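You operate a simulated robot arm through the tools that you are given. There is no shell and no other tool.

You are at the controls of a simulated two-armed robot. One attempt, no reset.

## Task
Hold the orange sensor on the grey table top steady with one hand and press the button of the orange sensor to switch it on with the other.

Only the result counts: the job must be done as asked and must still hold three seconds after the hand-in. Knocking over, shifting, dropping, spilling or breaking anything else fails it.

## Robot
Two 6-joint arms with two-finger grippers on one trunk, on a base that drives. Base frame: it is fixed to the floor where the robot stands at the start and does not move with it; the origin is under the middle of the robot, x ahead of it, y to its left, z up; the surface under the hand at the start is at about z = 0.88. Readings come in m, rad, newtons and seconds.
The left shoulder is at the start at [0.03, 0.178, 1.063], the right one opposite. With the tool pointing down near the work surface each hand reaches from about 0.46 to 0.84 m from the robot's upright axis, wherever it stands, measured 20 degrees to its own side. Places, roughly: button of the orange sensor [0.5, -0.1, 1]. Payload 2.54 kg a hand.
The tool frame of a hand sits at the grasp point between the pads (the TCP): z along the fingers, y along the line on which they close. The tips reach 0.03 m beyond it. The gripper opens to 0.116 m. The gripper's body begins 0.095 m behind the TCP.
Orientation is that of the tool frame in the base frame, as a unit quaternion [w, x, y, z]. With the fingers straight down and closing along the base's y, the tool's x points along the base's -x, its y along +y and its z along -z.

## Interface
- The arms move only by the tool move_arm. It takes "left_commands", "right_commands" or both (then of equal length, played together; a hand with none holds still); each is a list of rows, each an object (a shift or turn left out is 0, a gripper value left out holds the last) with "angular": the turn, a rotation vector about the tool's x, y, z in rad, a list of three; "dp": the shift along the tool's x, y, z in m, a list of three; "grip": the closure in counts, from 0 (fully open) to 255 (shut). In form: [{"angular": [wx, wy, wz], "dp": [x, y, z], "grip": grip}, ...]. A call has 1 to 20 rows; each row shifts and turns the commanded pose from where the row before left it, along the tool's axes as they then stand. Rows are played at 5 a second. More than 0.05 m and 0.15 rad between two rows, or a gripper value outside its range, and nothing of the call is played. Where a pose cannot be reached the arm comes as near as it can. A force on the tool above 40 N (or 10 N above the force at the start of the call, whichever is more), or a blocked arm, ends the call early, and 0.2 s more pass. Each finger travels about 0.153 m/s and halts on what it meets, pressing with about 41 N; the grip force reading is that of the motor and also rises with nothing between the fingers. The clock runs only during rows and for 0.2 s after the last one: add rows that do not move to give the fingers time. The reply holds the time, the measured pose of the TCP, the force on the tool along the base axes, the opening and the grip force, in the units named above and with some noise, with the torque about the TCP (base axes, N m) and any sound that the robot's microphone picked up.
- Cameras (640 x 400 px; columns grow to the right, rows downward): "scene" is now at [0.0472, -0.0035, 1.7822]; the picture's right is [-0.05, -1.00, 0.00], its down [-0.76, 0.04, -0.65] and it looks along [0.65, -0.03, -0.76] (base axes); focal length 261 px, centre (320, 200). "left" rides on the left gripper at [0.069, 0.015, -0.122] in its tool frame; the picture's right is [-0.21, 0.98, 0.00], its down [-0.83, -0.18, -0.53] and it looks along [-0.52, -0.11, 0.85] (tool axes); focal length 251 px, centre (320, 200). "right" rides on the right gripper at [0.069, -0.015, -0.122] in its tool frame; the picture's right is [0.21, 0.98, 0.00], its down [-0.83, 0.18, -0.53] and it looks along [-0.52, 0.11, 0.85] (tool axes); focal length 251 px, centre (320, 200). There is no depth. A picture from a camera that has moved, and an enlarged one, comes with that camera's place and axes in the base frame and with its lens.
- camera(camera): a new picture of that camera. It takes no simulated time.
- raise_lower(by): slides the trunk up (or, below 0, down) by that many m; the arms and the scene camera ride with it, the base frame stays. It gives what a move gives, with no picture.
- steer(legs): drives the robot by 1 to 6 legs, each [ahead, left, turn to the left] in m, m and rad, along the robot's own axes; the way and the turn of a leg run together, so that a leg with both is an arc; at most 1.5 m and 3.142 rad a leg. The arms and the cameras ride along, it lands a little off, and it stops where it bumps. It gives what a move gives.
- aim_head(pan, tilt): turns the head with the scene camera to pan (to the left, within 2.496 rad either way) and tilt (down, from -0.506 to 1.204), counted from straight ahead of the robot. It gives what a move gives.
- inspect(camera, box): a new picture of the part [left, top, right, bottom] of that camera's present view, enlarged. It takes no simulated time.
- job_done(): hands the job in; it is judged then, once.

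Places have to be worked out from the pictures, the camera data and where the tool is seen. Open the grippers and draw the arms clear of the work before you hand the job in, unless the task says otherwise.

The tools are called after "Call:" as a command line: name --argument value ..., lists and objects as JSON in quotes. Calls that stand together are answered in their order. move_arm: Moves the arms, as the interface text tells. Its arguments: {"type":"object","properties":{"left_commands":{"type":"array"},"right_commands":{"type":"array"}},"required":[]} The other tools are called the same way: raise_lower (by) slides the trunk up or down; steer (legs) drives the base; aim_head (pan, tilt) turns the head that bears the scene camera; camera (camera) takes a picture; inspect (camera, box) takes an enlarged picture of a part of a camera's view; job_done () hands the job in.

At the start:

```text
time: 0.0
left_position: [0.5024, 0.1488, 1.3216]
left_ee_rot: [0.0, 0.0, 1.0, 0.0]
left_contact_force: [0.5, 0.2, 0.4]
left_ft_torque: [-0.02, -0.02, 0.0]
left_gripper_width: 0.116
left_grasp_force: 0.1
right_position: [0.4218, -0.219, 1.3101]
right_ee_rot: [-0.001, 0.0, 1.0, 0.0]
right_contact_force: [-0.8, 0.6, -0.3]
right_ft_torque: [-0.02, 0.0, 0.01]
right_gripper_width: 0.1159
right_grasp_force: 0.0
trunk travel left (down, up): [-0.275, 0.265]
robot x, y, heading: [-0.0027, -0.0006, -0.004]
head pan, tilt: [-0.047, 0.862]
```

scene: 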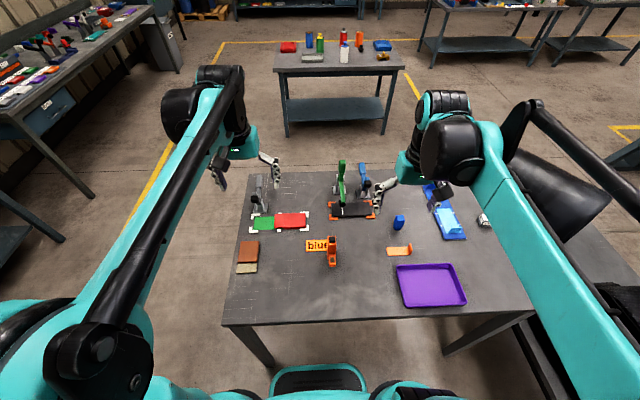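
right: 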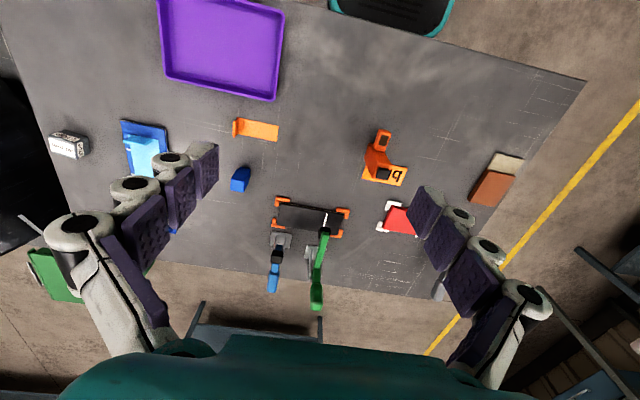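
left: 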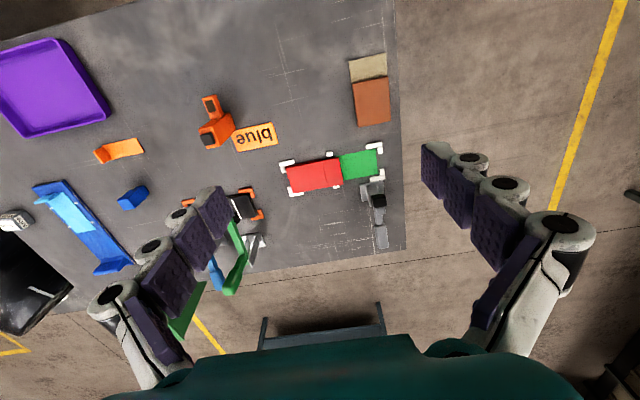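

The orange sensor seems to be the upright orange object near the "blue" label in the middle of the table. I take enlarged pictures of it from all three cameras.

Call:
inspect --camera "scene" --box '[280, 210, 440, 310]'

Call:
inspect --camera "right" --box '[330, 110, 430, 210]'

Call:
inspect --camera "left" --box '[170, 80, 290, 160]'

```text
4.00 times, centred on (360, 260) of scene
camera zoom: at [0.0472, -0.0035, 1.7822], right [-0.05, -1.0, 0.0], down [-0.76, 0.04, -0.65], along [0.65, -0.03, -0.76], focal length 1045 px, centre (160, -40)
```

zoom: 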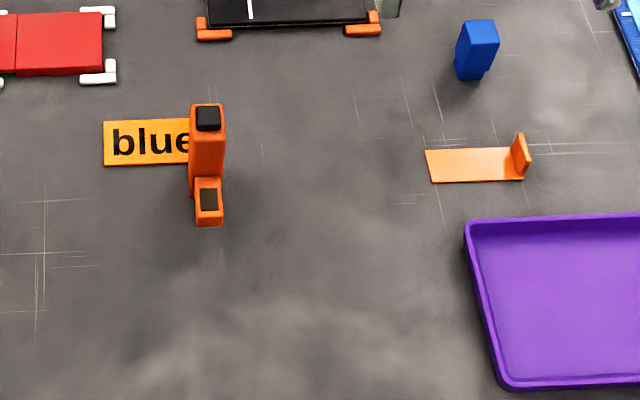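

```text
4.00 times, centred on (380, 160) of right
camera zoom: at [0.3525, -0.2339, 1.4307], right [-0.21, 0.98, 0.0], down [0.83, 0.18, 0.53], along [0.52, 0.11, -0.85], focal length 1006 px, centre (80, 360)
```

zoom: 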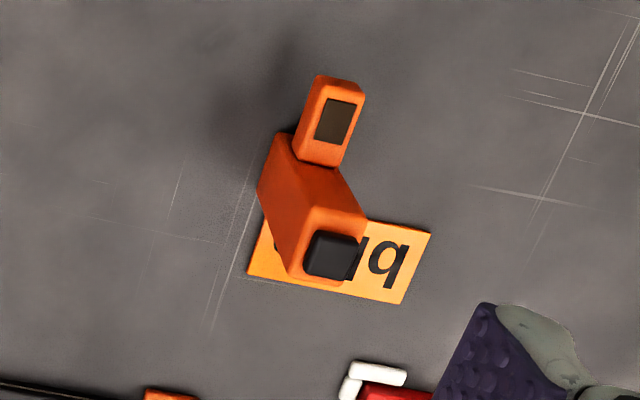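

```text
5.00 times, centred on (230, 120) of left
camera zoom: at [0.4346, 0.1632, 1.4445], right [0.21, 0.98, 0.0], down [0.83, -0.18, 0.53], along [0.52, -0.11, -0.85], focal length 1257 px, centre (770, 600)
```

zoom: 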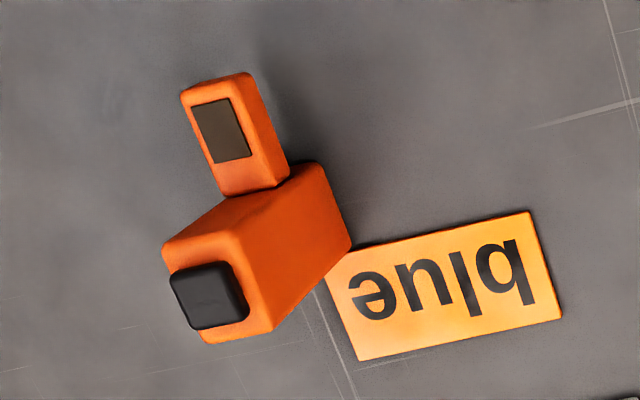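

The three views agree: the black button cap sits on top of the orange tower at about [0.538, -0.07, 0.990]. The tower is about 0.039 m (x) by 0.028 m (y), and a lower box with its top at about z = 0.925 stands on the robot side. I plan to grip the tower's upper part from the left with a tilted left hand closing along x, and press from above with the right. First I turn the left hand in free air.

Call:
move_arm --left_commands '[{"angular": [0, 0, -0.1428], "grip": 0}, {"angular": [0, 0, -0.1428]}, {"angular": [0, 0, -0.1428]}, {"angular": [0, 0, -0.1428]}, {"angular": [0, 0, -0.1428]}, {"angular": [0, 0, -0.1428]}, {"angular": [0, 0, -0.1428]}, {"angular": [0, 0, -0.1428]}, {"angular": [0, 0, -0.1428]}, {"angular": [0, 0, -0.1428]}, {"angular": [0, 0, -0.1428]}, {"angular": [0, 0, 0]}]'

```text
time: 2.6
left_position: [0.5031, 0.1481, 1.3221]
left_ee_rot: [0.0, 0.708, -0.707, 0.0]
left_contact_force: [-0.4, -0.8, 0.3]
left_ft_torque: [-0.01, 0.0, 0.01]
left_gripper_width: 0.116
left_grasp_force: 0.0
right_position: [0.423, -0.2188, 1.31]
right_ee_rot: [0.0, 0.001, 1.0, 0.0]
right_contact_force: [-0.1, 0.1, -0.1]
right_ft_torque: [-0.01, 0.0, -0.01]
right_gripper_width: 0.1159
right_grasp_force: 0.2
trunk travel left (down, up): [-0.275, 0.265]
robot x, y, heading: [-0.0, 0.0028, 0.003]
head pan, tilt: [-0.047, 0.862]
```

The yaw went cleanly: tool y is now along -x and tool x along -y. Next I tilt the left hand about its y by 60° so the fingers point toward -y and downward.

Call:
move_arm --left_commands '[{"angular": [0, 0.1309, 0]}, {"angular": [0, 0.1309, 0]}, {"angular": [0, 0.1309, 0]}, {"angular": [0, 0.1309, 0]}, {"angular": [0, 0.1309, 0]}, {"angular": [0, 0.1309, 0]}, {"angular": [0, 0.1309, 0]}, {"angular": [0, 0.1309, 0]}, {"angular": [0, 0, 0]}]'

```text
time: 4.6
left_position: [0.5034, 0.148, 1.3235]
left_ee_rot: [-0.354, -0.612, 0.613, -0.353]
left_contact_force: [0.4, 0.4, -0.5]
left_ft_torque: [0.0, 0.0, 0.04]
left_gripper_width: 0.1157
left_grasp_force: 0.1
right_position: [0.4207, -0.2188, 1.3101]
right_ee_rot: [0.0, 0.0, 1.0, 0.0]
right_contact_force: [-0.5, 0.5, -0.3]
right_ft_torque: [0.0, -0.01, 0.05]
right_gripper_width: 0.1155
right_grasp_force: 0.1
trunk travel left (down, up): [-0.275, 0.265]
robot x, y, heading: [0.0004, -0.0007, 0.007]
head pan, tilt: [-0.047, 0.862]
```

The tilted pose is reachable. I now bring the left hand down to a pre-grasp about 0.14 m back from the tower along the approach line, at about [0.539, 0.053, 1.03].

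Call:
move_arm --left_commands '[{"dp": [-0.0207, -0.0036, 0.0229]}, {"dp": [-0.0207, -0.0036, 0.0229]}, {"dp": [-0.0207, -0.0036, 0.0229]}, {"dp": [-0.0207, -0.0036, 0.0229]}, {"dp": [-0.0207, -0.0036, 0.0229]}, {"dp": [-0.0207, -0.0036, 0.0229]}, {"dp": [-0.0207, -0.0036, 0.0229]}, {"dp": [-0.0207, -0.0036, 0.0229]}, {"dp": [-0.0207, -0.0036, 0.0229]}, {"dp": [-0.0207, -0.0036, 0.0229]}, {"dp": [0, 0, 0]}]'

```text
time: 7.0
left_position: [0.5362, 0.0533, 1.0273]
left_ee_rot: [0.353, 0.613, -0.612, 0.354]
left_contact_force: [-0.5, 0.3, 0.2]
left_ft_torque: [0.0, 0.04, 0.03]
left_gripper_width: 0.1158
left_grasp_force: 0.1
right_position: [0.4209, -0.2187, 1.3102]
right_ee_rot: [0.0, 0.0, 1.0, 0.0]
right_contact_force: [0.8, -0.9, -0.2]
right_ft_torque: [-0.01, -0.01, -0.01]
right_gripper_width: 0.1161
right_grasp_force: 0.0
trunk travel left (down, up): [-0.275, 0.265]
robot x, y, heading: [-0.0013, 0.0001, -0.001]
head pan, tilt: [-0.047, 0.862]
```

The left hand is at [0.536, 0.053, 1.027]. I take pictures to check the alignment with the tower.

Call:
camera --camera "left"

Call:
camera --camera "scene"

Call:
camera --camera "right"

```text
taken
camera left: at [0.5224, 0.124, 1.148], right [-0.98, 0.11, -0.19], down [0.18, 0.88, -0.45], along [0.11, -0.47, -0.87], focal length 251 px, centre (320, 200)
```

left: 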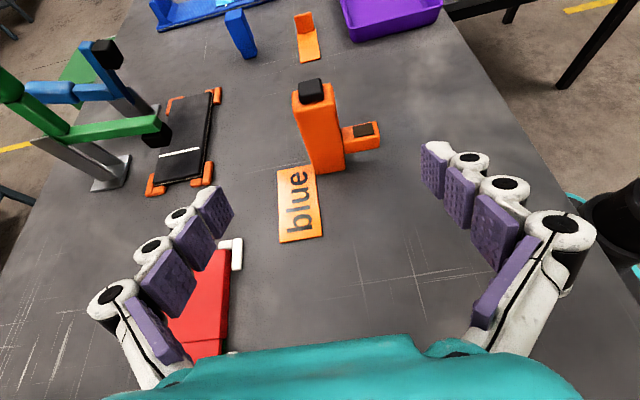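

```text
taken
camera scene: at [0.0465, -0.0033, 1.7822], right [-0.05, -1.0, 0.0], down [-0.76, 0.04, -0.65], along [0.65, -0.03, -0.76], focal length 261 px, centre (320, 200)
```

scene: 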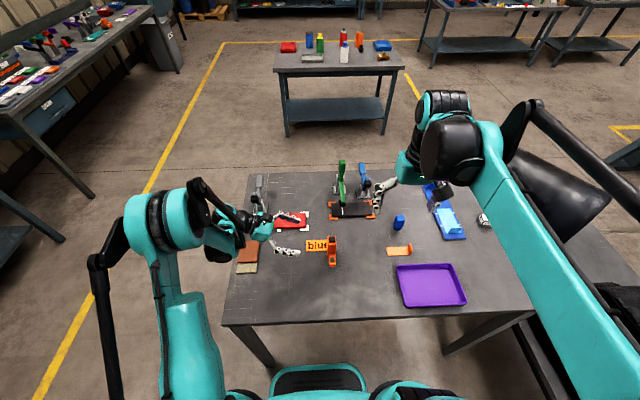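

```text
taken
camera right: at [0.3519, -0.2338, 1.4309], right [-0.21, 0.98, 0.0], down [0.83, 0.18, 0.53], along [0.52, 0.11, -0.85], focal length 251 px, centre (320, 200)
```

right: 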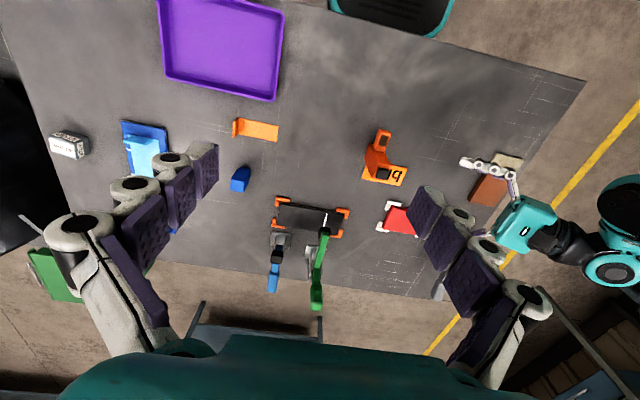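

The left camera sees the tower between the fingers. I enlarge it for a finer measurement of tower edges and button.

Call:
inspect --camera "left" --box '[260, 60, 420, 160]'

Call:
inspect --camera "left" --box '[260, 110, 420, 210]'

```text
4.00 times, centred on (340, 110) of left
camera zoom: at [0.5224, 0.124, 1.148], right [-0.98, 0.11, -0.19], down [0.18, 0.88, -0.45], along [0.11, -0.47, -0.87], focal length 1006 px, centre (240, 560)
```

zoom: 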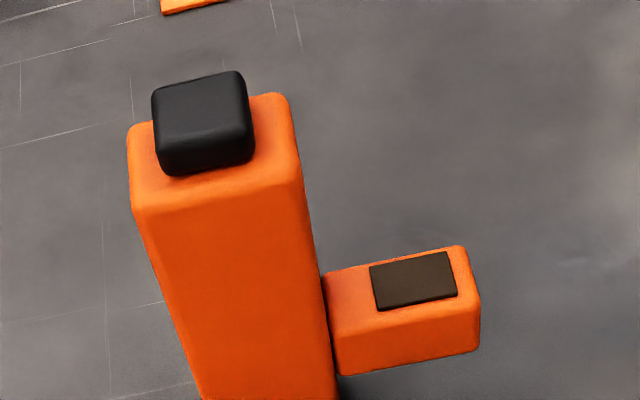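

```text
4.00 times, centred on (340, 160) of left
camera zoom: at [0.5224, 0.124, 1.148], right [-0.98, 0.11, -0.19], down [0.18, 0.88, -0.45], along [0.11, -0.47, -0.87], focal length 1006 px, centre (240, 360)
```

zoom: 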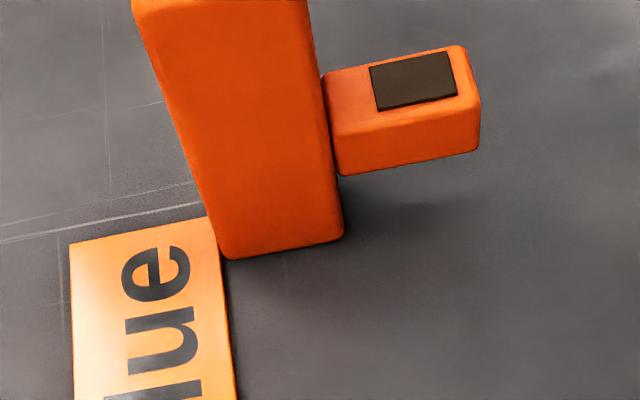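

Re-measured with the left camera, the tower spans x ≈ 0.518–0.556, centre ≈ [0.5375, -0.069], top ≈ 0.988, with a yaw of about -0.068 rad. I align the left hand to that yaw and advance to 0.05 m short of the grasp.

Call:
move_arm --left_commands '[{"angular": [-0.059, 0, 0.034]}, {"dp": [0.00135, -0.0024, 0.02195]}, {"dp": [0.00135, -0.0024, 0.02195]}, {"dp": [0.00135, -0.0024, 0.02195]}, {"dp": [0.00135, -0.0024, 0.02195]}, {"dp": [0, 0, 0]}]'

Call:
camera --camera "left"

Call:
inspect --camera "scene" --box '[240, 190, 400, 290]'

```text
time: 8.4
left_position: [0.5437, -0.0268, 0.9907]
left_ee_rot: [-0.365, -0.591, 0.633, -0.341]
left_contact_force: [-0.4, -0.1, -0.2]
left_ft_torque: [0.0, 0.01, 0.03]
left_gripper_width: 0.116
left_grasp_force: 0.1
right_position: [0.4233, -0.2178, 1.3102]
right_ee_rot: [-0.001, 0.0, 1.0, 0.0]
right_contact_force: [-1.5, -0.2, 0.3]
right_ft_torque: [0.02, -0.01, 0.03]
right_gripper_width: 0.1161
right_grasp_force: 0.1
trunk travel left (down, up): [-0.275, 0.265]
robot x, y, heading: [0.0014, -0.0027, 0.003]
head pan, tilt: [-0.047, 0.862]
```

```text
taken
camera left: at [0.5327, 0.0453, 1.1107], right [-0.97, 0.17, -0.19], down [0.24, 0.86, -0.45], along [0.08, -0.48, -0.87], focal length 251 px, centre (320, 200)
```

left: 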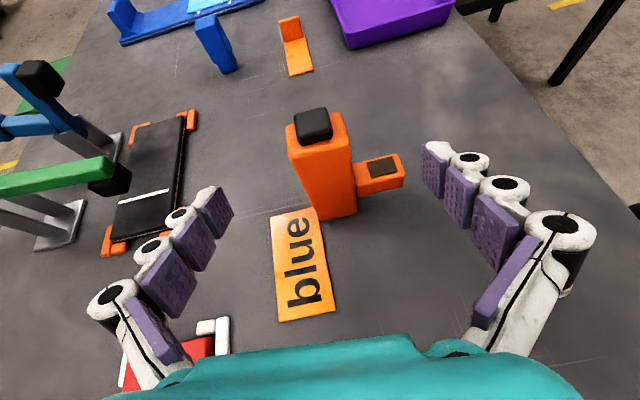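

```text
4.00 times, centred on (320, 240) of scene
camera zoom: at [0.047, -0.0028, 1.7822], right [-0.05, -1.0, 0.0], down [-0.76, 0.04, -0.65], along [0.65, -0.03, -0.76], focal length 1045 px, centre (320, 40)
```

zoom: 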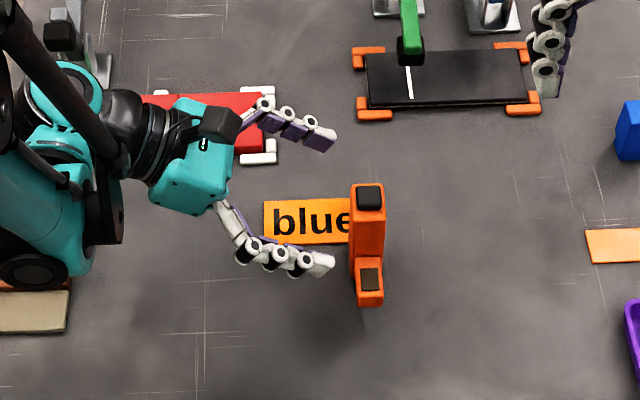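

The tower is nearly centred between the fingers. I enlarge the left view once more to measure the remaining sideways offset.

Call:
inspect --camera "left" --box '[260, 100, 420, 200]'

Call:
inspect --camera "left" --box '[160, 120, 480, 320]'

```text
4.00 times, centred on (340, 150) of left
camera zoom: at [0.5327, 0.0453, 1.1107], right [-0.97, 0.17, -0.19], down [0.24, 0.86, -0.45], along [0.08, -0.48, -0.87], focal length 1006 px, centre (240, 400)
```

zoom: 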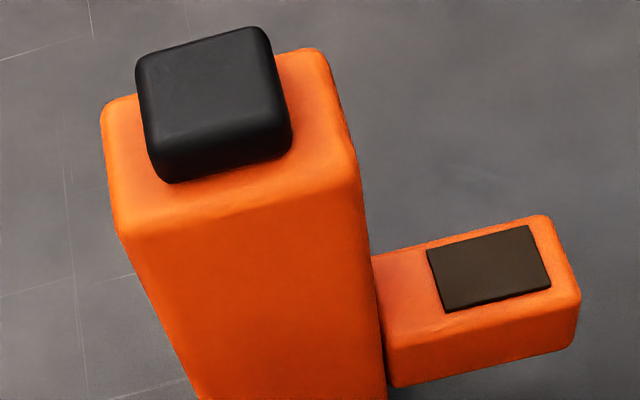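

```text
2.00 times, centred on (320, 220) of left
camera zoom: at [0.5327, 0.0453, 1.1107], right [-0.97, 0.17, -0.19], down [0.24, 0.86, -0.45], along [0.08, -0.48, -0.87], focal length 503 px, centre (320, 160)
```

zoom: 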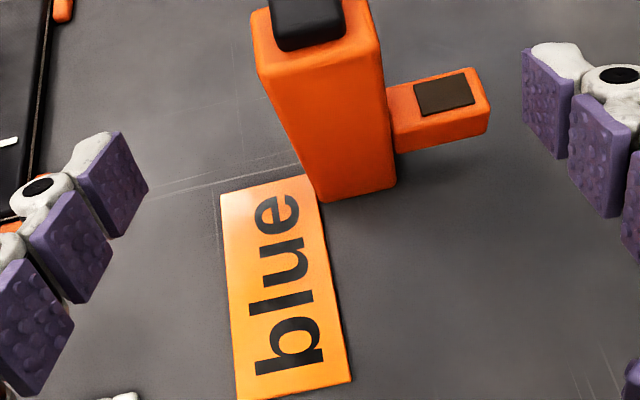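

From the hand camera the tower centre is about 3 mm toward tool +y and the hand is about 2 mm high. I correct both while advancing the last 0.05 m, with the gripper still open.

Call:
move_arm --left_commands '[{"dp": [-0.0007, 0.001, 0.0125]}, {"dp": [-0.0007, 0.001, 0.0125]}, {"dp": [-0.0006, 0.001, 0.0125]}, {"dp": [0, 0, 0.0125]}, {"dp": [0, 0, 0]}]'

Call:
camera --camera "left"

Call:
inspect --camera "scene" --box '[280, 200, 400, 275]'

Call:
inspect --camera "right" --box '[320, 110, 440, 210]'

```text
time: 9.6
left_position: [0.5383, -0.0682, 0.963]
left_ee_rot: [-0.365, -0.591, 0.633, -0.342]
left_contact_force: [0.1, -0.4, -0.4]
left_ft_torque: [-0.01, -0.01, 0.02]
left_gripper_width: 0.1161
left_grasp_force: 0.1
right_position: [0.4222, -0.2183, 1.3099]
right_ee_rot: [0.0, 0.0, 1.0, 0.0]
right_contact_force: [-0.1, -1.1, -0.2]
right_ft_torque: [-0.02, 0.01, -0.02]
right_gripper_width: 0.1157
right_grasp_force: 0.1
trunk travel left (down, up): [-0.275, 0.265]
robot x, y, heading: [-0.0008, -0.002, -0.001]
head pan, tilt: [-0.047, 0.862]
```

```text
taken
camera left: at [0.5277, 0.0045, 1.084], right [-0.97, 0.17, -0.19], down [0.24, 0.86, -0.45], along [0.08, -0.48, -0.87], focal length 251 px, centre (320, 200)
```

left: 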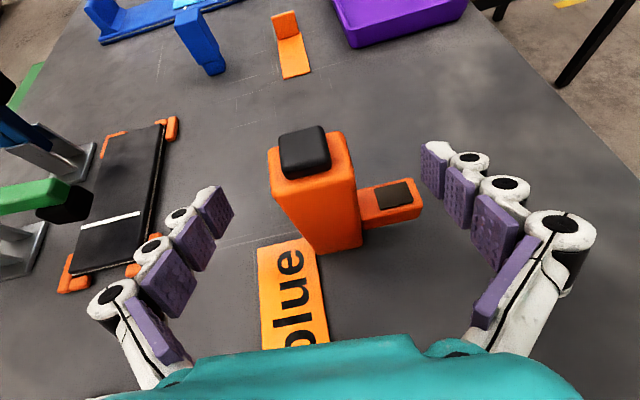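

```text
5.33 times, centred on (340, 238) of scene
camera zoom: at [0.0471, -0.0032, 1.7822], right [-0.05, -1.0, 0.0], down [-0.76, 0.04, -0.65], along [0.65, -0.03, -0.76], focal length 1393 px, centre (213, 0)
```

zoom: 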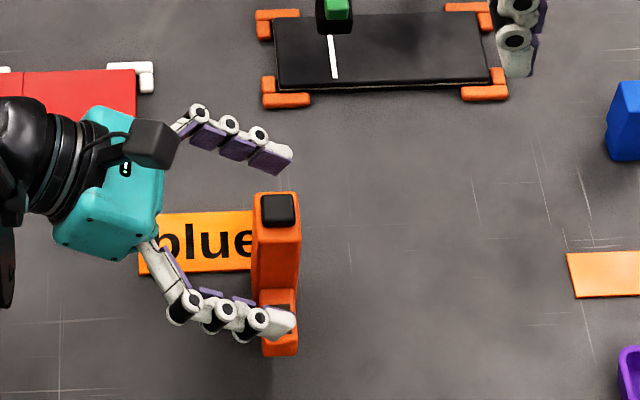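

```text
4.00 times, centred on (380, 160) of right
camera zoom: at [0.3524, -0.2337, 1.4307], right [-0.21, 0.98, 0.0], down [0.83, 0.18, 0.53], along [0.52, 0.11, -0.85], focal length 1006 px, centre (80, 360)
```

zoom: 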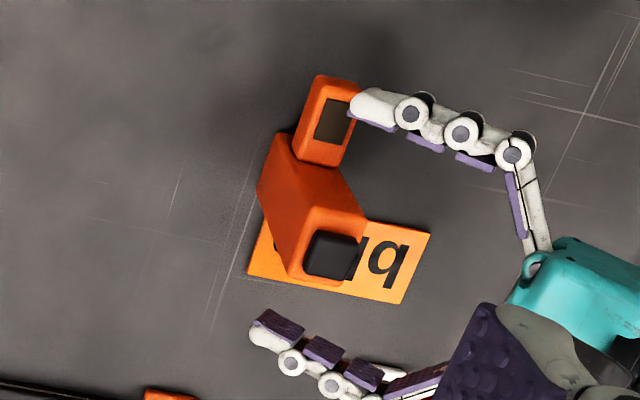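

The fingers now straddle the tower's upper part above the low box, with no contact forces. I close the left gripper in gradual steps onto the tower.

Call:
move_arm --left_commands '[{"grip": 80}, {"grip": 120}, {"grip": 140}, {"grip": 150}, {"grip": 156}, {"grip": 160}, {"grip": 164}, {"grip": 168}, {"grip": 172}, {"grip": 176}, {"grip": 180}, {"grip": 184}]'

Call:
camera --camera "left"

Call:
inspect --camera "scene" --box '[280, 200, 400, 275]'

Call:
inspect --camera "right" --box '[320, 110, 440, 210]'

```text
time: 12.2
left_position: [0.5373, -0.0672, 0.962]
left_ee_rot: [-0.365, -0.591, 0.633, -0.341]
left_contact_force: [0.0, 0.3, 0.0]
left_ft_torque: [0.03, 0.01, 0.02]
left_gripper_width: 0.0388
left_grasp_force: 40.9
right_position: [0.4226, -0.2172, 1.3099]
right_ee_rot: [0.0, 0.0, 1.0, 0.0]
right_contact_force: [0.0, -0.1, 0.7]
right_ft_torque: [0.01, 0.01, 0.0]
right_gripper_width: 0.116
right_grasp_force: 0.0
trunk travel left (down, up): [-0.275, 0.265]
robot x, y, heading: [-0.0011, 0.004, -0.005]
head pan, tilt: [-0.047, 0.862]
```

```text
taken
camera left: at [0.5278, 0.0046, 1.084], right [-0.97, 0.17, -0.19], down [0.24, 0.86, -0.45], along [0.08, -0.48, -0.87], focal length 251 px, centre (320, 200)
```

left: 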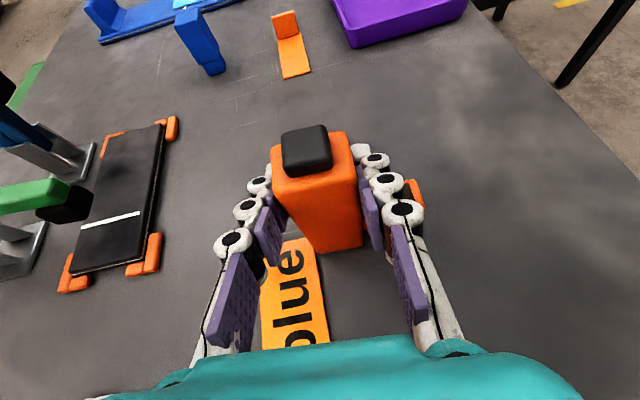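

```text
5.33 times, centred on (340, 238) of scene
camera zoom: at [0.0472, -0.0034, 1.7822], right [-0.05, -1.0, 0.0], down [-0.76, 0.04, -0.65], along [0.65, -0.03, -0.76], focal length 1393 px, centre (213, 0)
```

zoom: 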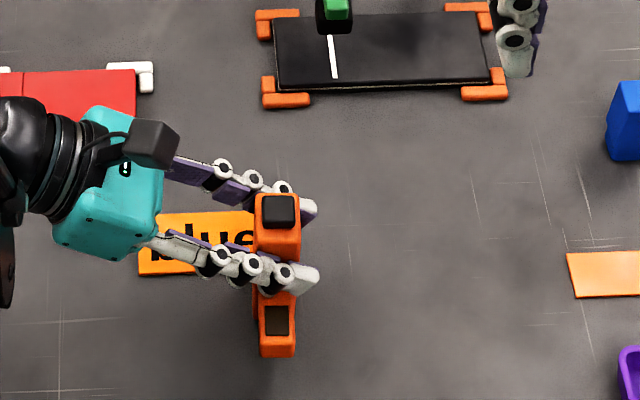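

```text
4.00 times, centred on (380, 160) of right
camera zoom: at [0.3525, -0.2338, 1.4307], right [-0.21, 0.98, 0.0], down [0.83, 0.18, 0.53], along [0.52, 0.11, -0.85], focal length 1006 px, centre (80, 360)
```

zoom: 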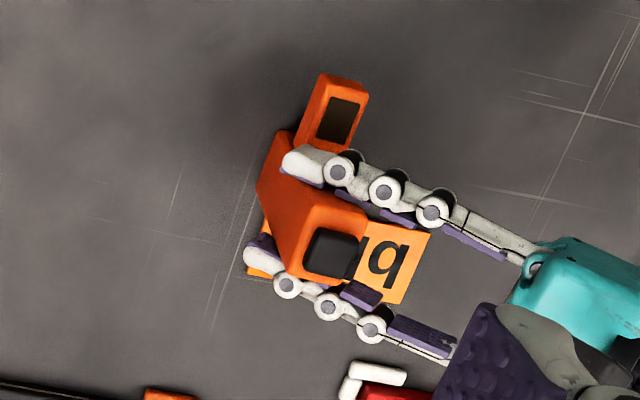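

The sensor is firmly held (opening 0.0388 m, 40.9 N) and it moved only a millimetre or two. Now I shut the right gripper and yaw the right hand so it closes along x with its camera toward -y, away from the left hand.

Call:
move_arm --right_commands '[{"angular": [0, 0, -0.1366], "grip": 255}, {"angular": [0, 0, -0.1366]}, {"angular": [0, 0, -0.1366]}, {"angular": [0, 0, -0.1366]}, {"angular": [0, 0, -0.1366]}, {"angular": [0, 0, -0.1366]}, {"angular": [0, 0, -0.1366]}, {"angular": [0, 0, -0.1366]}, {"angular": [0, 0, -0.1366]}, {"angular": [0, 0, -0.1366]}, {"angular": [0, 0, -0.1366]}, {"angular": [0, 0, 0]}]'

```text
time: 14.8
left_position: [0.5372, -0.067, 0.9628]
left_ee_rot: [-0.365, -0.591, 0.633, -0.341]
left_contact_force: [0.7, 0.9, -0.3]
left_ft_torque: [0.05, -0.04, 0.02]
left_gripper_width: 0.0387
left_grasp_force: 41.0
right_position: [0.4225, -0.218, 1.3095]
right_ee_rot: [0.001, -0.684, 0.73, 0.0]
right_contact_force: [0.8, -0.9, -0.1]
right_ft_torque: [-0.02, 0.02, 0.0]
right_gripper_width: 0.0
right_grasp_force: 28.4
trunk travel left (down, up): [-0.275, 0.265]
robot x, y, heading: [0.0004, 0.0012, 0.001]
head pan, tilt: [-0.047, 0.862]
```

The right hand is yawed and shut. I carry it sideways at height to above the button, keeping about 0.3 m of clearance.

Call:
move_arm --right_commands '[{"dp": [-0.0261, -0.01745, 0]}, {"dp": [-0.0261, -0.01745, 0]}, {"dp": [-0.0261, -0.01745, 0]}, {"dp": [-0.0261, -0.01745, 0]}, {"dp": [-0.0261, -0.01745, 0]}, {"dp": [-0.0261, -0.01745, 0]}, {"dp": [0, 0, 0]}]'

Call:
camera --camera "right"

Call:
camera --camera "scene"

Call:
camera --camera "left"

```text
time: 16.4
left_position: [0.5372, -0.0675, 0.9633]
left_ee_rot: [-0.365, -0.591, 0.634, -0.34]
left_contact_force: [-0.9, -0.2, 0.2]
left_ft_torque: [-0.11, 0.06, 0.04]
left_gripper_width: 0.0388
left_grasp_force: 40.7
right_position: [0.5352, -0.0684, 1.3094]
right_ee_rot: [0.0, -0.683, 0.73, -0.001]
right_contact_force: [0.3, 0.1, -0.7]
right_ft_torque: [0.03, -0.03, 0.0]
right_gripper_width: 0.0
right_grasp_force: 29.0
trunk travel left (down, up): [-0.275, 0.265]
robot x, y, heading: [-0.0022, -0.0011, -0.001]
head pan, tilt: [-0.047, 0.862]
```

```text
taken
camera right: at [0.5453, -0.1397, 1.4295], right [-0.99, -0.15, 0.0], down [-0.13, 0.84, 0.53], along [-0.08, 0.53, -0.85], focal length 251 px, centre (320, 200)
```

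right: 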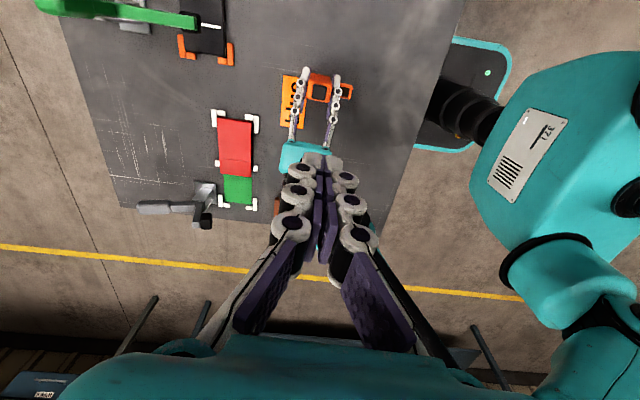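

```text
taken
camera scene: at [0.0468, -0.0042, 1.7822], right [-0.05, -1.0, 0.0], down [-0.76, 0.04, -0.65], along [0.65, -0.03, -0.76], focal length 261 px, centre (320, 200)
```

scene: 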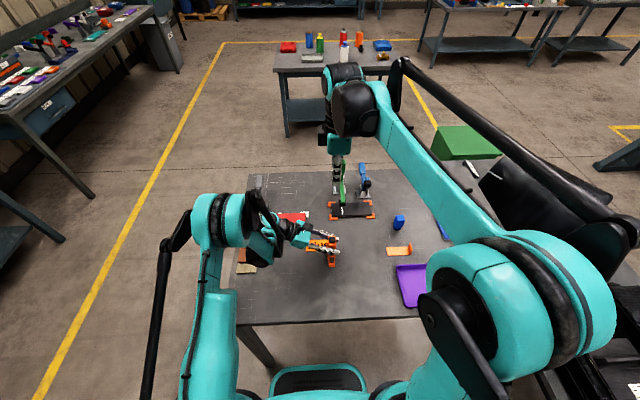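

```text
taken
camera left: at [0.5275, 0.0042, 1.084], right [-0.97, 0.17, -0.19], down [0.24, 0.86, -0.45], along [0.08, -0.48, -0.87], focal length 251 px, centre (320, 200)
```

left: 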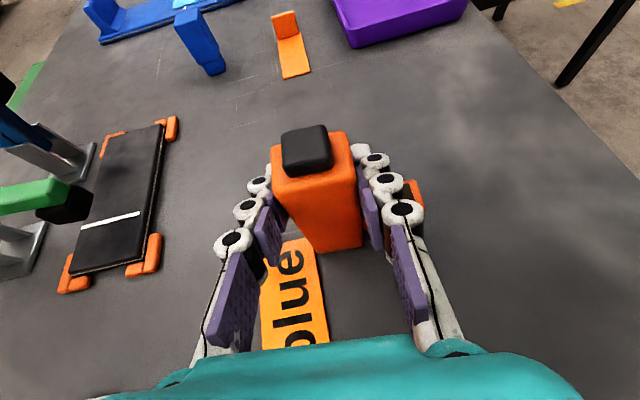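

The right hand hangs above the sensor. I take enlarged views to refine the button's current place before lowering.

Call:
inspect --camera "left" --box '[250, 110, 390, 200]'

Call:
inspect --camera "right" --box '[270, 60, 370, 130]'

Call:
inspect --camera "scene" --box '[290, 210, 380, 280]'

```text
4.44 times, centred on (320, 155) of left
camera zoom: at [0.5275, 0.0042, 1.084], right [-0.97, 0.17, -0.19], down [0.24, 0.86, -0.45], along [0.08, -0.48, -0.87], focal length 1118 px, centre (320, 400)
```

zoom: 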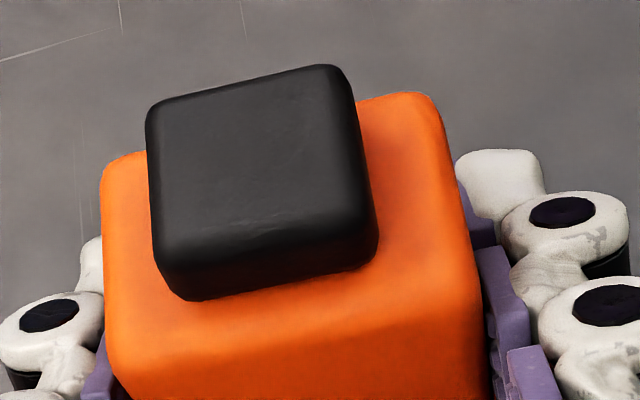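

```text
5.71 times, centred on (320, 95) of right
camera zoom: at [0.5453, -0.1397, 1.4295], right [-0.99, -0.15, 0.0], down [-0.13, 0.84, 0.53], along [-0.08, 0.53, -0.85], focal length 1437 px, centre (320, 800)
```

zoom: 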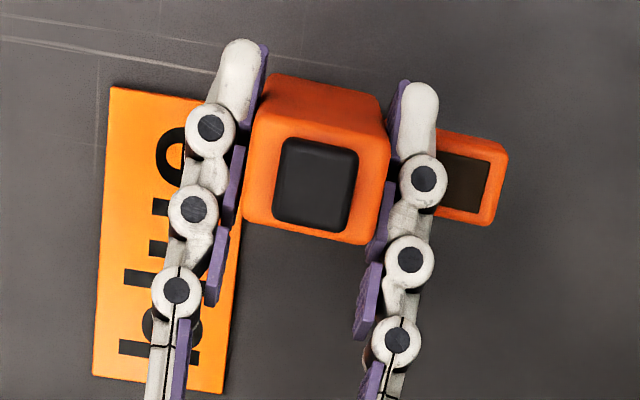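

```text
5.71 times, centred on (335, 245) of scene
camera zoom: at [0.0468, -0.0042, 1.7822], right [-0.05, -1.0, 0.0], down [-0.76, 0.04, -0.65], along [0.65, -0.03, -0.76], focal length 1493 px, centre (234, -57)
```

zoom: 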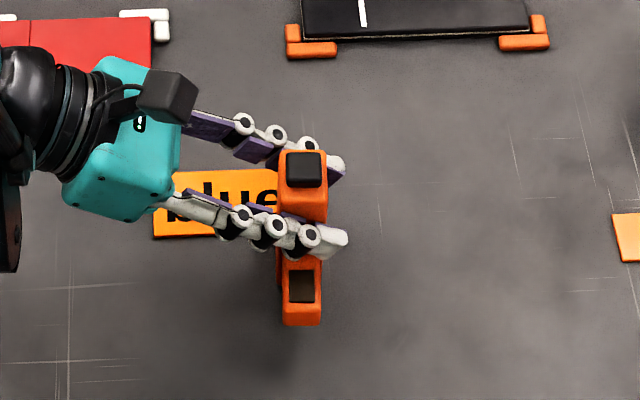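

The estimates agree on a button centre of about [0.5365, -0.0705] with its top at about 0.998. I lower the right hand to TCP z ≈ 1.09 (tips ≈ 1.06) with a small lateral correction, then look again.

Call:
move_arm --right_commands '[{"dp": [0.0019, -0.0014, 0.03]}, {"dp": [0, 0, 0.035]}, {"dp": [0, 0, 0.035]}, {"dp": [0, 0, 0.035]}, {"dp": [0, 0, 0.035]}, {"dp": [0, 0, 0.03]}, {"dp": [0, 0, 0.02]}, {"dp": [0, 0, 0]}]'

Call:
camera --camera "left"

Call:
camera --camera "scene"

Call:
camera --camera "right"

```text
time: 18.2
left_position: [0.5365, -0.0676, 0.9619]
left_ee_rot: [-0.366, -0.591, 0.633, -0.341]
left_contact_force: [-0.2, 0.4, 0.3]
left_ft_torque: [0.0, 0.03, 0.01]
left_gripper_width: 0.0387
left_grasp_force: 40.7
right_position: [0.5385, -0.0716, 1.0905]
right_ee_rot: [0.0, -0.682, 0.731, 0.0]
right_contact_force: [-0.6, -1.3, 0.3]
right_ft_torque: [0.01, 0.01, 0.02]
right_gripper_width: 0.0003
right_grasp_force: 28.5
trunk travel left (down, up): [-0.275, 0.265]
robot x, y, heading: [0.0, 0.0001, 0.002]
head pan, tilt: [-0.047, 0.862]
```

```text
taken
camera left: at [0.5278, 0.0046, 1.084], right [-0.97, 0.17, -0.19], down [0.24, 0.86, -0.45], along [0.08, -0.48, -0.87], focal length 251 px, centre (320, 200)
```

left: 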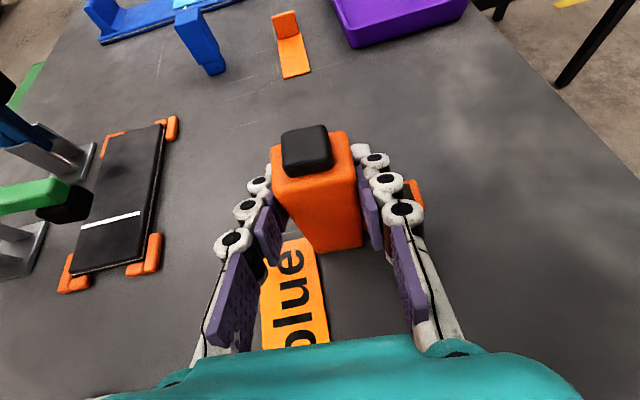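

```text
taken
camera scene: at [0.0473, -0.0034, 1.7822], right [-0.05, -1.0, 0.0], down [-0.76, 0.04, -0.65], along [0.65, -0.03, -0.76], focal length 261 px, centre (320, 200)
```

scene: 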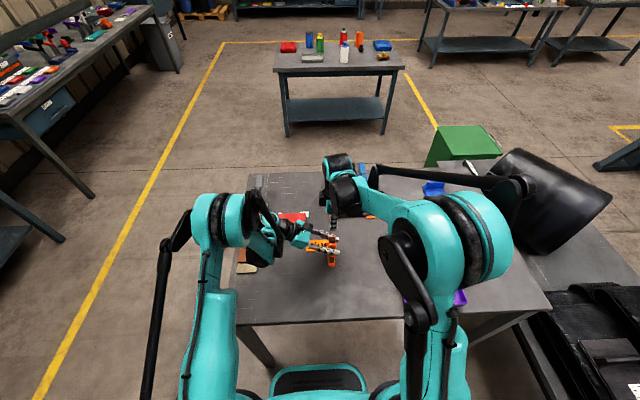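

```text
taken
camera right: at [0.5491, -0.1411, 1.2107], right [-0.99, -0.15, 0.0], down [-0.13, 0.84, 0.53], along [-0.08, 0.53, -0.85], focal length 251 px, centre (320, 200)
```

right: 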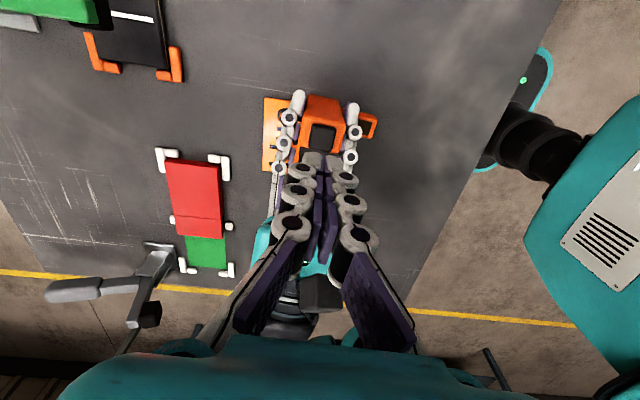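

Both hands are clear of each other. I zoom the right camera to compare the button's place to the spot straight under the fingertips, which should project near (320, 139).

Call:
inspect --camera "right" --box '[270, 80, 390, 180]'

Call:
inspect --camera "scene" --box '[290, 190, 390, 280]'

```text
4.00 times, centred on (330, 130) of right
camera zoom: at [0.5491, -0.1411, 1.2107], right [-0.99, -0.15, 0.0], down [-0.13, 0.84, 0.53], along [-0.08, 0.53, -0.85], focal length 1006 px, centre (280, 480)
```

zoom: 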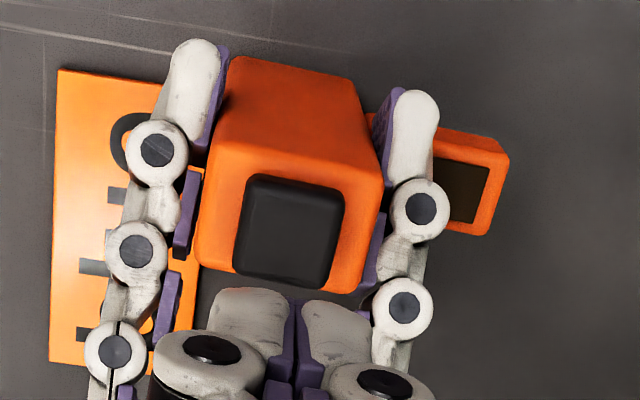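

```text
4.44 times, centred on (340, 235) of scene
camera zoom: at [0.0473, -0.0034, 1.7822], right [-0.05, -1.0, 0.0], down [-0.76, 0.04, -0.65], along [0.65, -0.03, -0.76], focal length 1161 px, centre (231, 44)
```

zoom: 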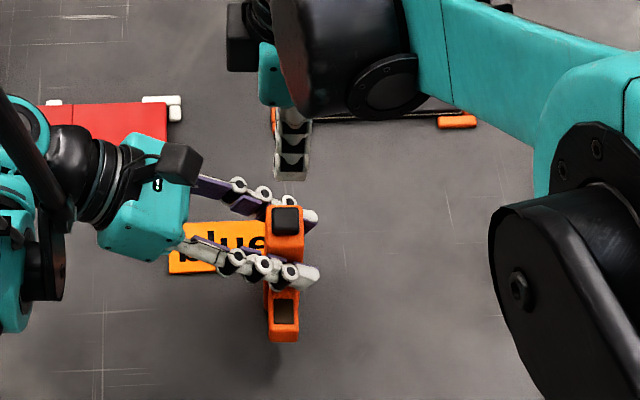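

The button sits within about 1.5 mm of straight under the fingertips. I correct 1 mm and descend to about 1.5 cm above the button, then look with the left camera.

Call:
move_arm --right_commands '[{"dp": [0, 0.001, 0.015]}, {"dp": [0, 0, 0.015]}, {"dp": [0, 0, 0.015]}, {"dp": [0, 0, 0]}]'

Call:
camera --camera "left"

Call:
inspect --camera "right" --box '[270, 80, 390, 180]'

Call:
inspect --camera "left" --box '[230, 60, 410, 180]'

```text
time: 19.2
left_position: [0.5376, -0.0676, 0.9619]
left_ee_rot: [-0.365, -0.591, 0.633, -0.341]
left_contact_force: [-0.9, 0.1, 0.2]
left_ft_torque: [-0.03, 0.01, 0.01]
left_gripper_width: 0.0388
left_grasp_force: 41.1
right_position: [0.5371, -0.0705, 1.0451]
right_ee_rot: [0.0, -0.683, 0.731, 0.001]
right_contact_force: [0.4, -1.0, -0.1]
right_ft_torque: [0.01, -0.03, 0.01]
right_gripper_width: 0.0
right_grasp_force: 28.3
trunk travel left (down, up): [-0.275, 0.265]
robot x, y, heading: [0.002, -0.0008, -0.004]
head pan, tilt: [-0.047, 0.862]
```

```text
taken
camera left: at [0.5278, 0.0045, 1.084], right [-0.97, 0.17, -0.19], down [0.24, 0.86, -0.45], along [0.08, -0.48, -0.87], focal length 251 px, centre (320, 200)
```

left: 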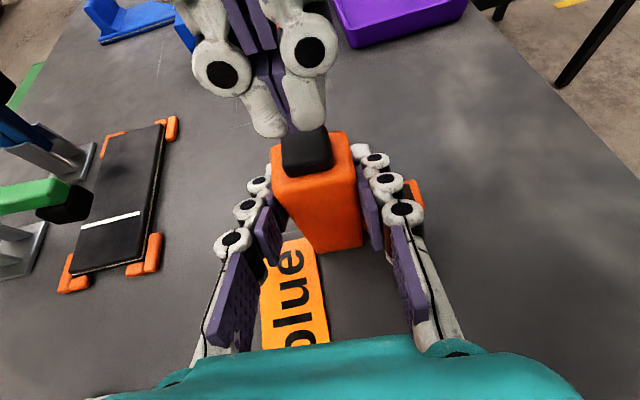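

```text
4.00 times, centred on (330, 130) of right
camera zoom: at [0.5469, -0.1409, 1.1654], right [-0.99, -0.15, 0.0], down [-0.13, 0.84, 0.53], along [-0.08, 0.53, -0.85], focal length 1006 px, centre (280, 480)
```

zoom: 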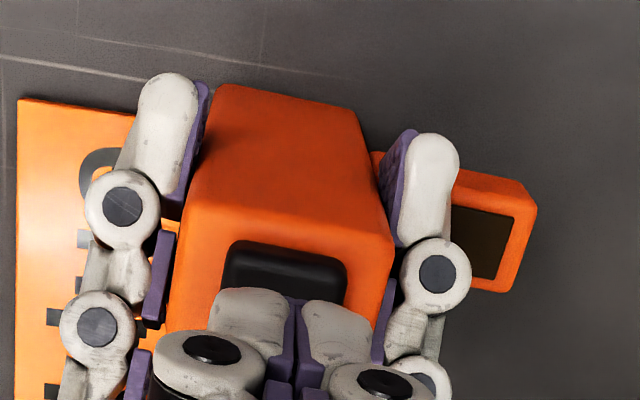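

```text
3.33 times, centred on (320, 120) of left
camera zoom: at [0.5278, 0.0045, 1.084], right [-0.97, 0.17, -0.19], down [0.24, 0.86, -0.45], along [0.08, -0.48, -0.87], focal length 838 px, centre (320, 467)
```

zoom: 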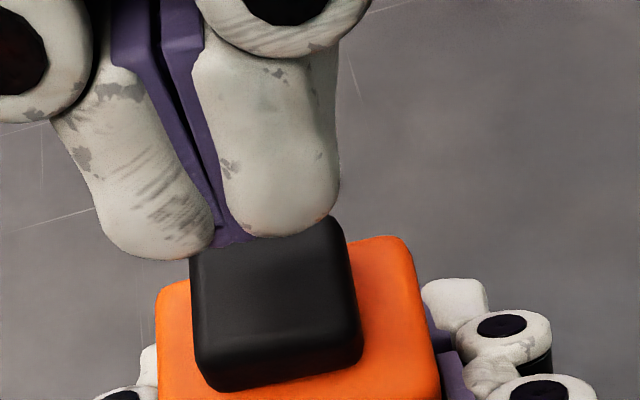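

The fingertips are about 1.5 cm above the button and aligned with it to 1–2 mm in both cameras. I descend to near contact in small steps and watch the force.

Call:
move_arm --right_commands '[{"dp": [0, 0.0008, 0.003]}, {"dp": [0, 0, 0.003]}, {"dp": [0, 0, 0.003]}, {"dp": [0, 0, 0.002]}, {"dp": [0, 0, 0]}]'

Call:
inspect --camera "left" --box '[230, 60, 410, 180]'

```text
time: 20.4
left_position: [0.5379, -0.0664, 0.9635]
left_ee_rot: [-0.366, -0.591, 0.633, -0.342]
left_contact_force: [-0.5, 0.4, -0.1]
left_ft_torque: [-0.03, -0.01, 0.03]
left_gripper_width: 0.0385
left_grasp_force: 41.4
right_position: [0.537, -0.0705, 1.0344]
right_ee_rot: [0.0, -0.683, 0.731, 0.0]
right_contact_force: [-0.3, -0.6, 0.5]
right_ft_torque: [-0.03, 0.01, -0.01]
right_gripper_width: 0.0001
right_grasp_force: 28.6
trunk travel left (down, up): [-0.275, 0.265]
robot x, y, heading: [-0.0011, 0.0019, 0.001]
head pan, tilt: [-0.047, 0.862]
```

```text
3.33 times, centred on (320, 120) of left
camera zoom: at [0.5278, 0.0045, 1.0839], right [-0.97, 0.17, -0.19], down [0.24, 0.86, -0.45], along [0.08, -0.48, -0.87], focal length 838 px, centre (320, 467)
```

zoom: 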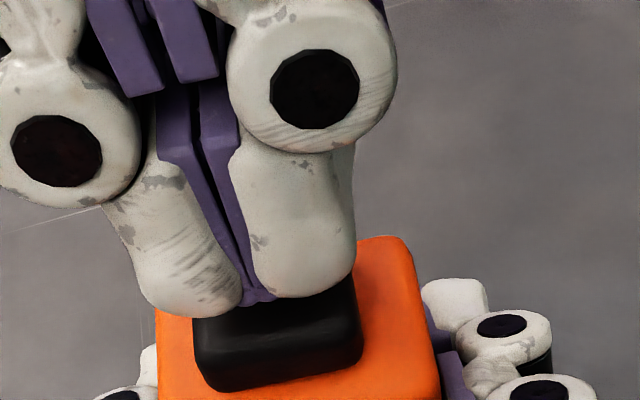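

No contact yet, with the tips at about z = 1.004. I shift 1 mm more toward the button's middle and press down in 1.5 mm rows.

Call:
move_arm --right_commands '[{"dp": [0, 0.001, 0.0015]}, {"dp": [0, 0, 0.0015]}, {"dp": [0, 0, 0.0015]}, {"dp": [0, 0, 0.0015]}, {"dp": [0, 0, 0]}]'

Call:
inspect --camera "left" --box '[230, 60, 410, 180]'

```text
time: 21.6
left_position: [0.5373, -0.067, 0.9633]
left_ee_rot: [-0.366, -0.591, 0.633, -0.341]
left_contact_force: [-0.4, -0.2, 1.0]
left_ft_torque: [-0.01, 0.04, 0.03]
left_gripper_width: 0.0385
left_grasp_force: 40.9
right_position: [0.5359, -0.0702, 1.0284]
right_ee_rot: [0.0, -0.683, 0.731, 0.0]
right_contact_force: [-0.1, -0.2, 0.0]
right_ft_torque: [0.0, -0.01, 0.01]
right_gripper_width: 0.0001
right_grasp_force: 28.6
trunk travel left (down, up): [-0.275, 0.265]
robot x, y, heading: [0.0007, -0.0004, -0.003]
head pan, tilt: [-0.047, 0.862]
```

```text
3.33 times, centred on (320, 120) of left
camera zoom: at [0.5278, 0.0045, 1.0839], right [-0.97, 0.17, -0.19], down [0.24, 0.86, -0.45], along [0.08, -0.48, -0.87], focal length 838 px, centre (320, 467)
```

zoom: 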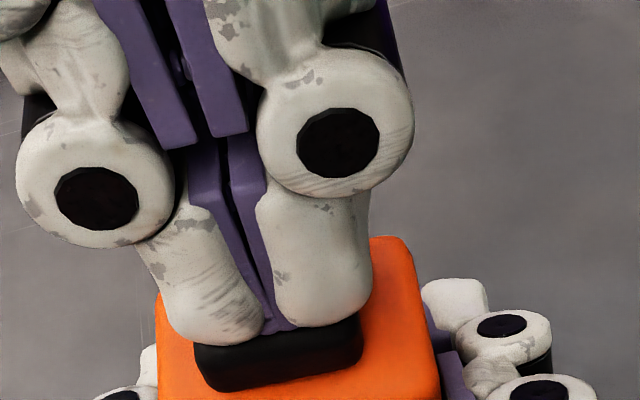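

The tips are now centred on the button and about touching it, with still no force. I continue pressing in 1 mm rows.

Call:
move_arm --right_commands '[{"dp": [0, 0, 0.001]}, {"dp": [0, 0, 0.001]}, {"dp": [0, 0, 0.001]}, {"dp": [0, 0, 0]}]'

```text
time: 22.6
left_position: [0.5382, -0.0674, 0.9633]
left_ee_rot: [-0.365, -0.591, 0.633, -0.341]
left_contact_force: [0.6, 0.4, -0.4]
left_ft_torque: [-0.11, 0.02, 0.04]
left_gripper_width: 0.0387
left_grasp_force: 40.8
right_position: [0.5347, -0.0718, 1.0247]
right_ee_rot: [0.0, -0.683, 0.731, -0.001]
right_contact_force: [0.0, -1.0, 0.7]
right_ft_torque: [0.02, -0.01, -0.02]
right_gripper_width: 0.006
right_grasp_force: 28.4
trunk travel left (down, up): [-0.275, 0.265]
robot x, y, heading: [0.0011, 0.001, 0.003]
head pan, tilt: [-0.047, 0.862]
heard: click
```

A click was heard, while the right opening reads 0.006 m. I look at the sensor to see whether it is switched on.

Call:
inspect --camera "left" --box '[230, 60, 410, 180]'

Call:
inspect --camera "right" --box '[270, 80, 410, 180]'

Call:
inspect --camera "scene" --box '[290, 190, 390, 280]'

Call:
camera --camera "scene"

```text
3.33 times, centred on (320, 120) of left
camera zoom: at [0.5278, 0.0045, 1.084], right [-0.97, 0.17, -0.19], down [0.24, 0.86, -0.45], along [0.08, -0.48, -0.87], focal length 838 px, centre (320, 467)
```

zoom: 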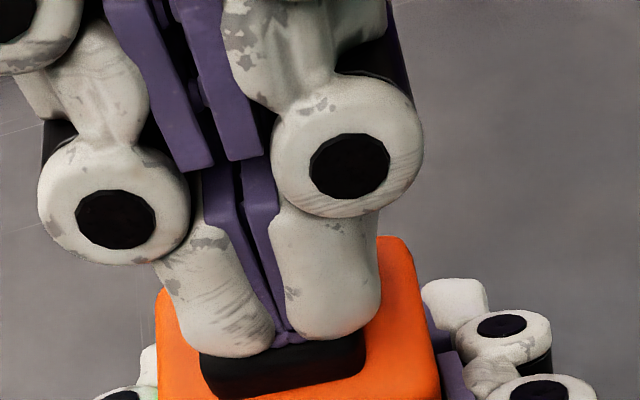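

```text
4.00 times, centred on (340, 130) of right
camera zoom: at [0.5451, -0.1411, 1.1456], right [-0.99, -0.15, 0.0], down [-0.13, 0.84, 0.53], along [-0.08, 0.53, -0.85], focal length 1006 px, centre (240, 480)
```

zoom: 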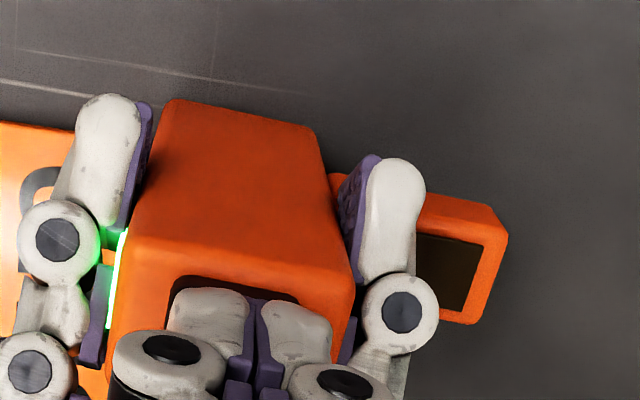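

```text
4.44 times, centred on (340, 235) of scene
camera zoom: at [0.0473, -0.0035, 1.7822], right [-0.05, -1.0, 0.0], down [-0.76, 0.04, -0.65], along [0.65, -0.03, -0.76], focal length 1161 px, centre (231, 44)
```

zoom: 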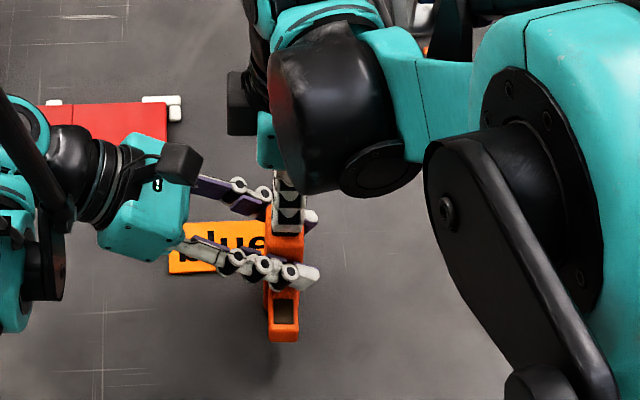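

```text
taken
camera scene: at [0.0473, -0.0035, 1.7822], right [-0.05, -1.0, 0.0], down [-0.76, 0.04, -0.65], along [0.65, -0.03, -0.76], focal length 261 px, centre (320, 200)
```

scene: 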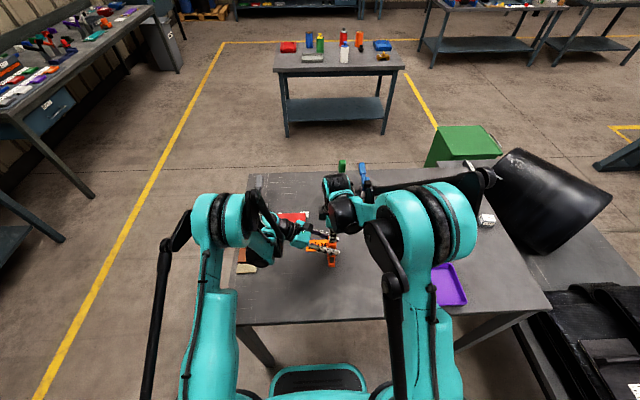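

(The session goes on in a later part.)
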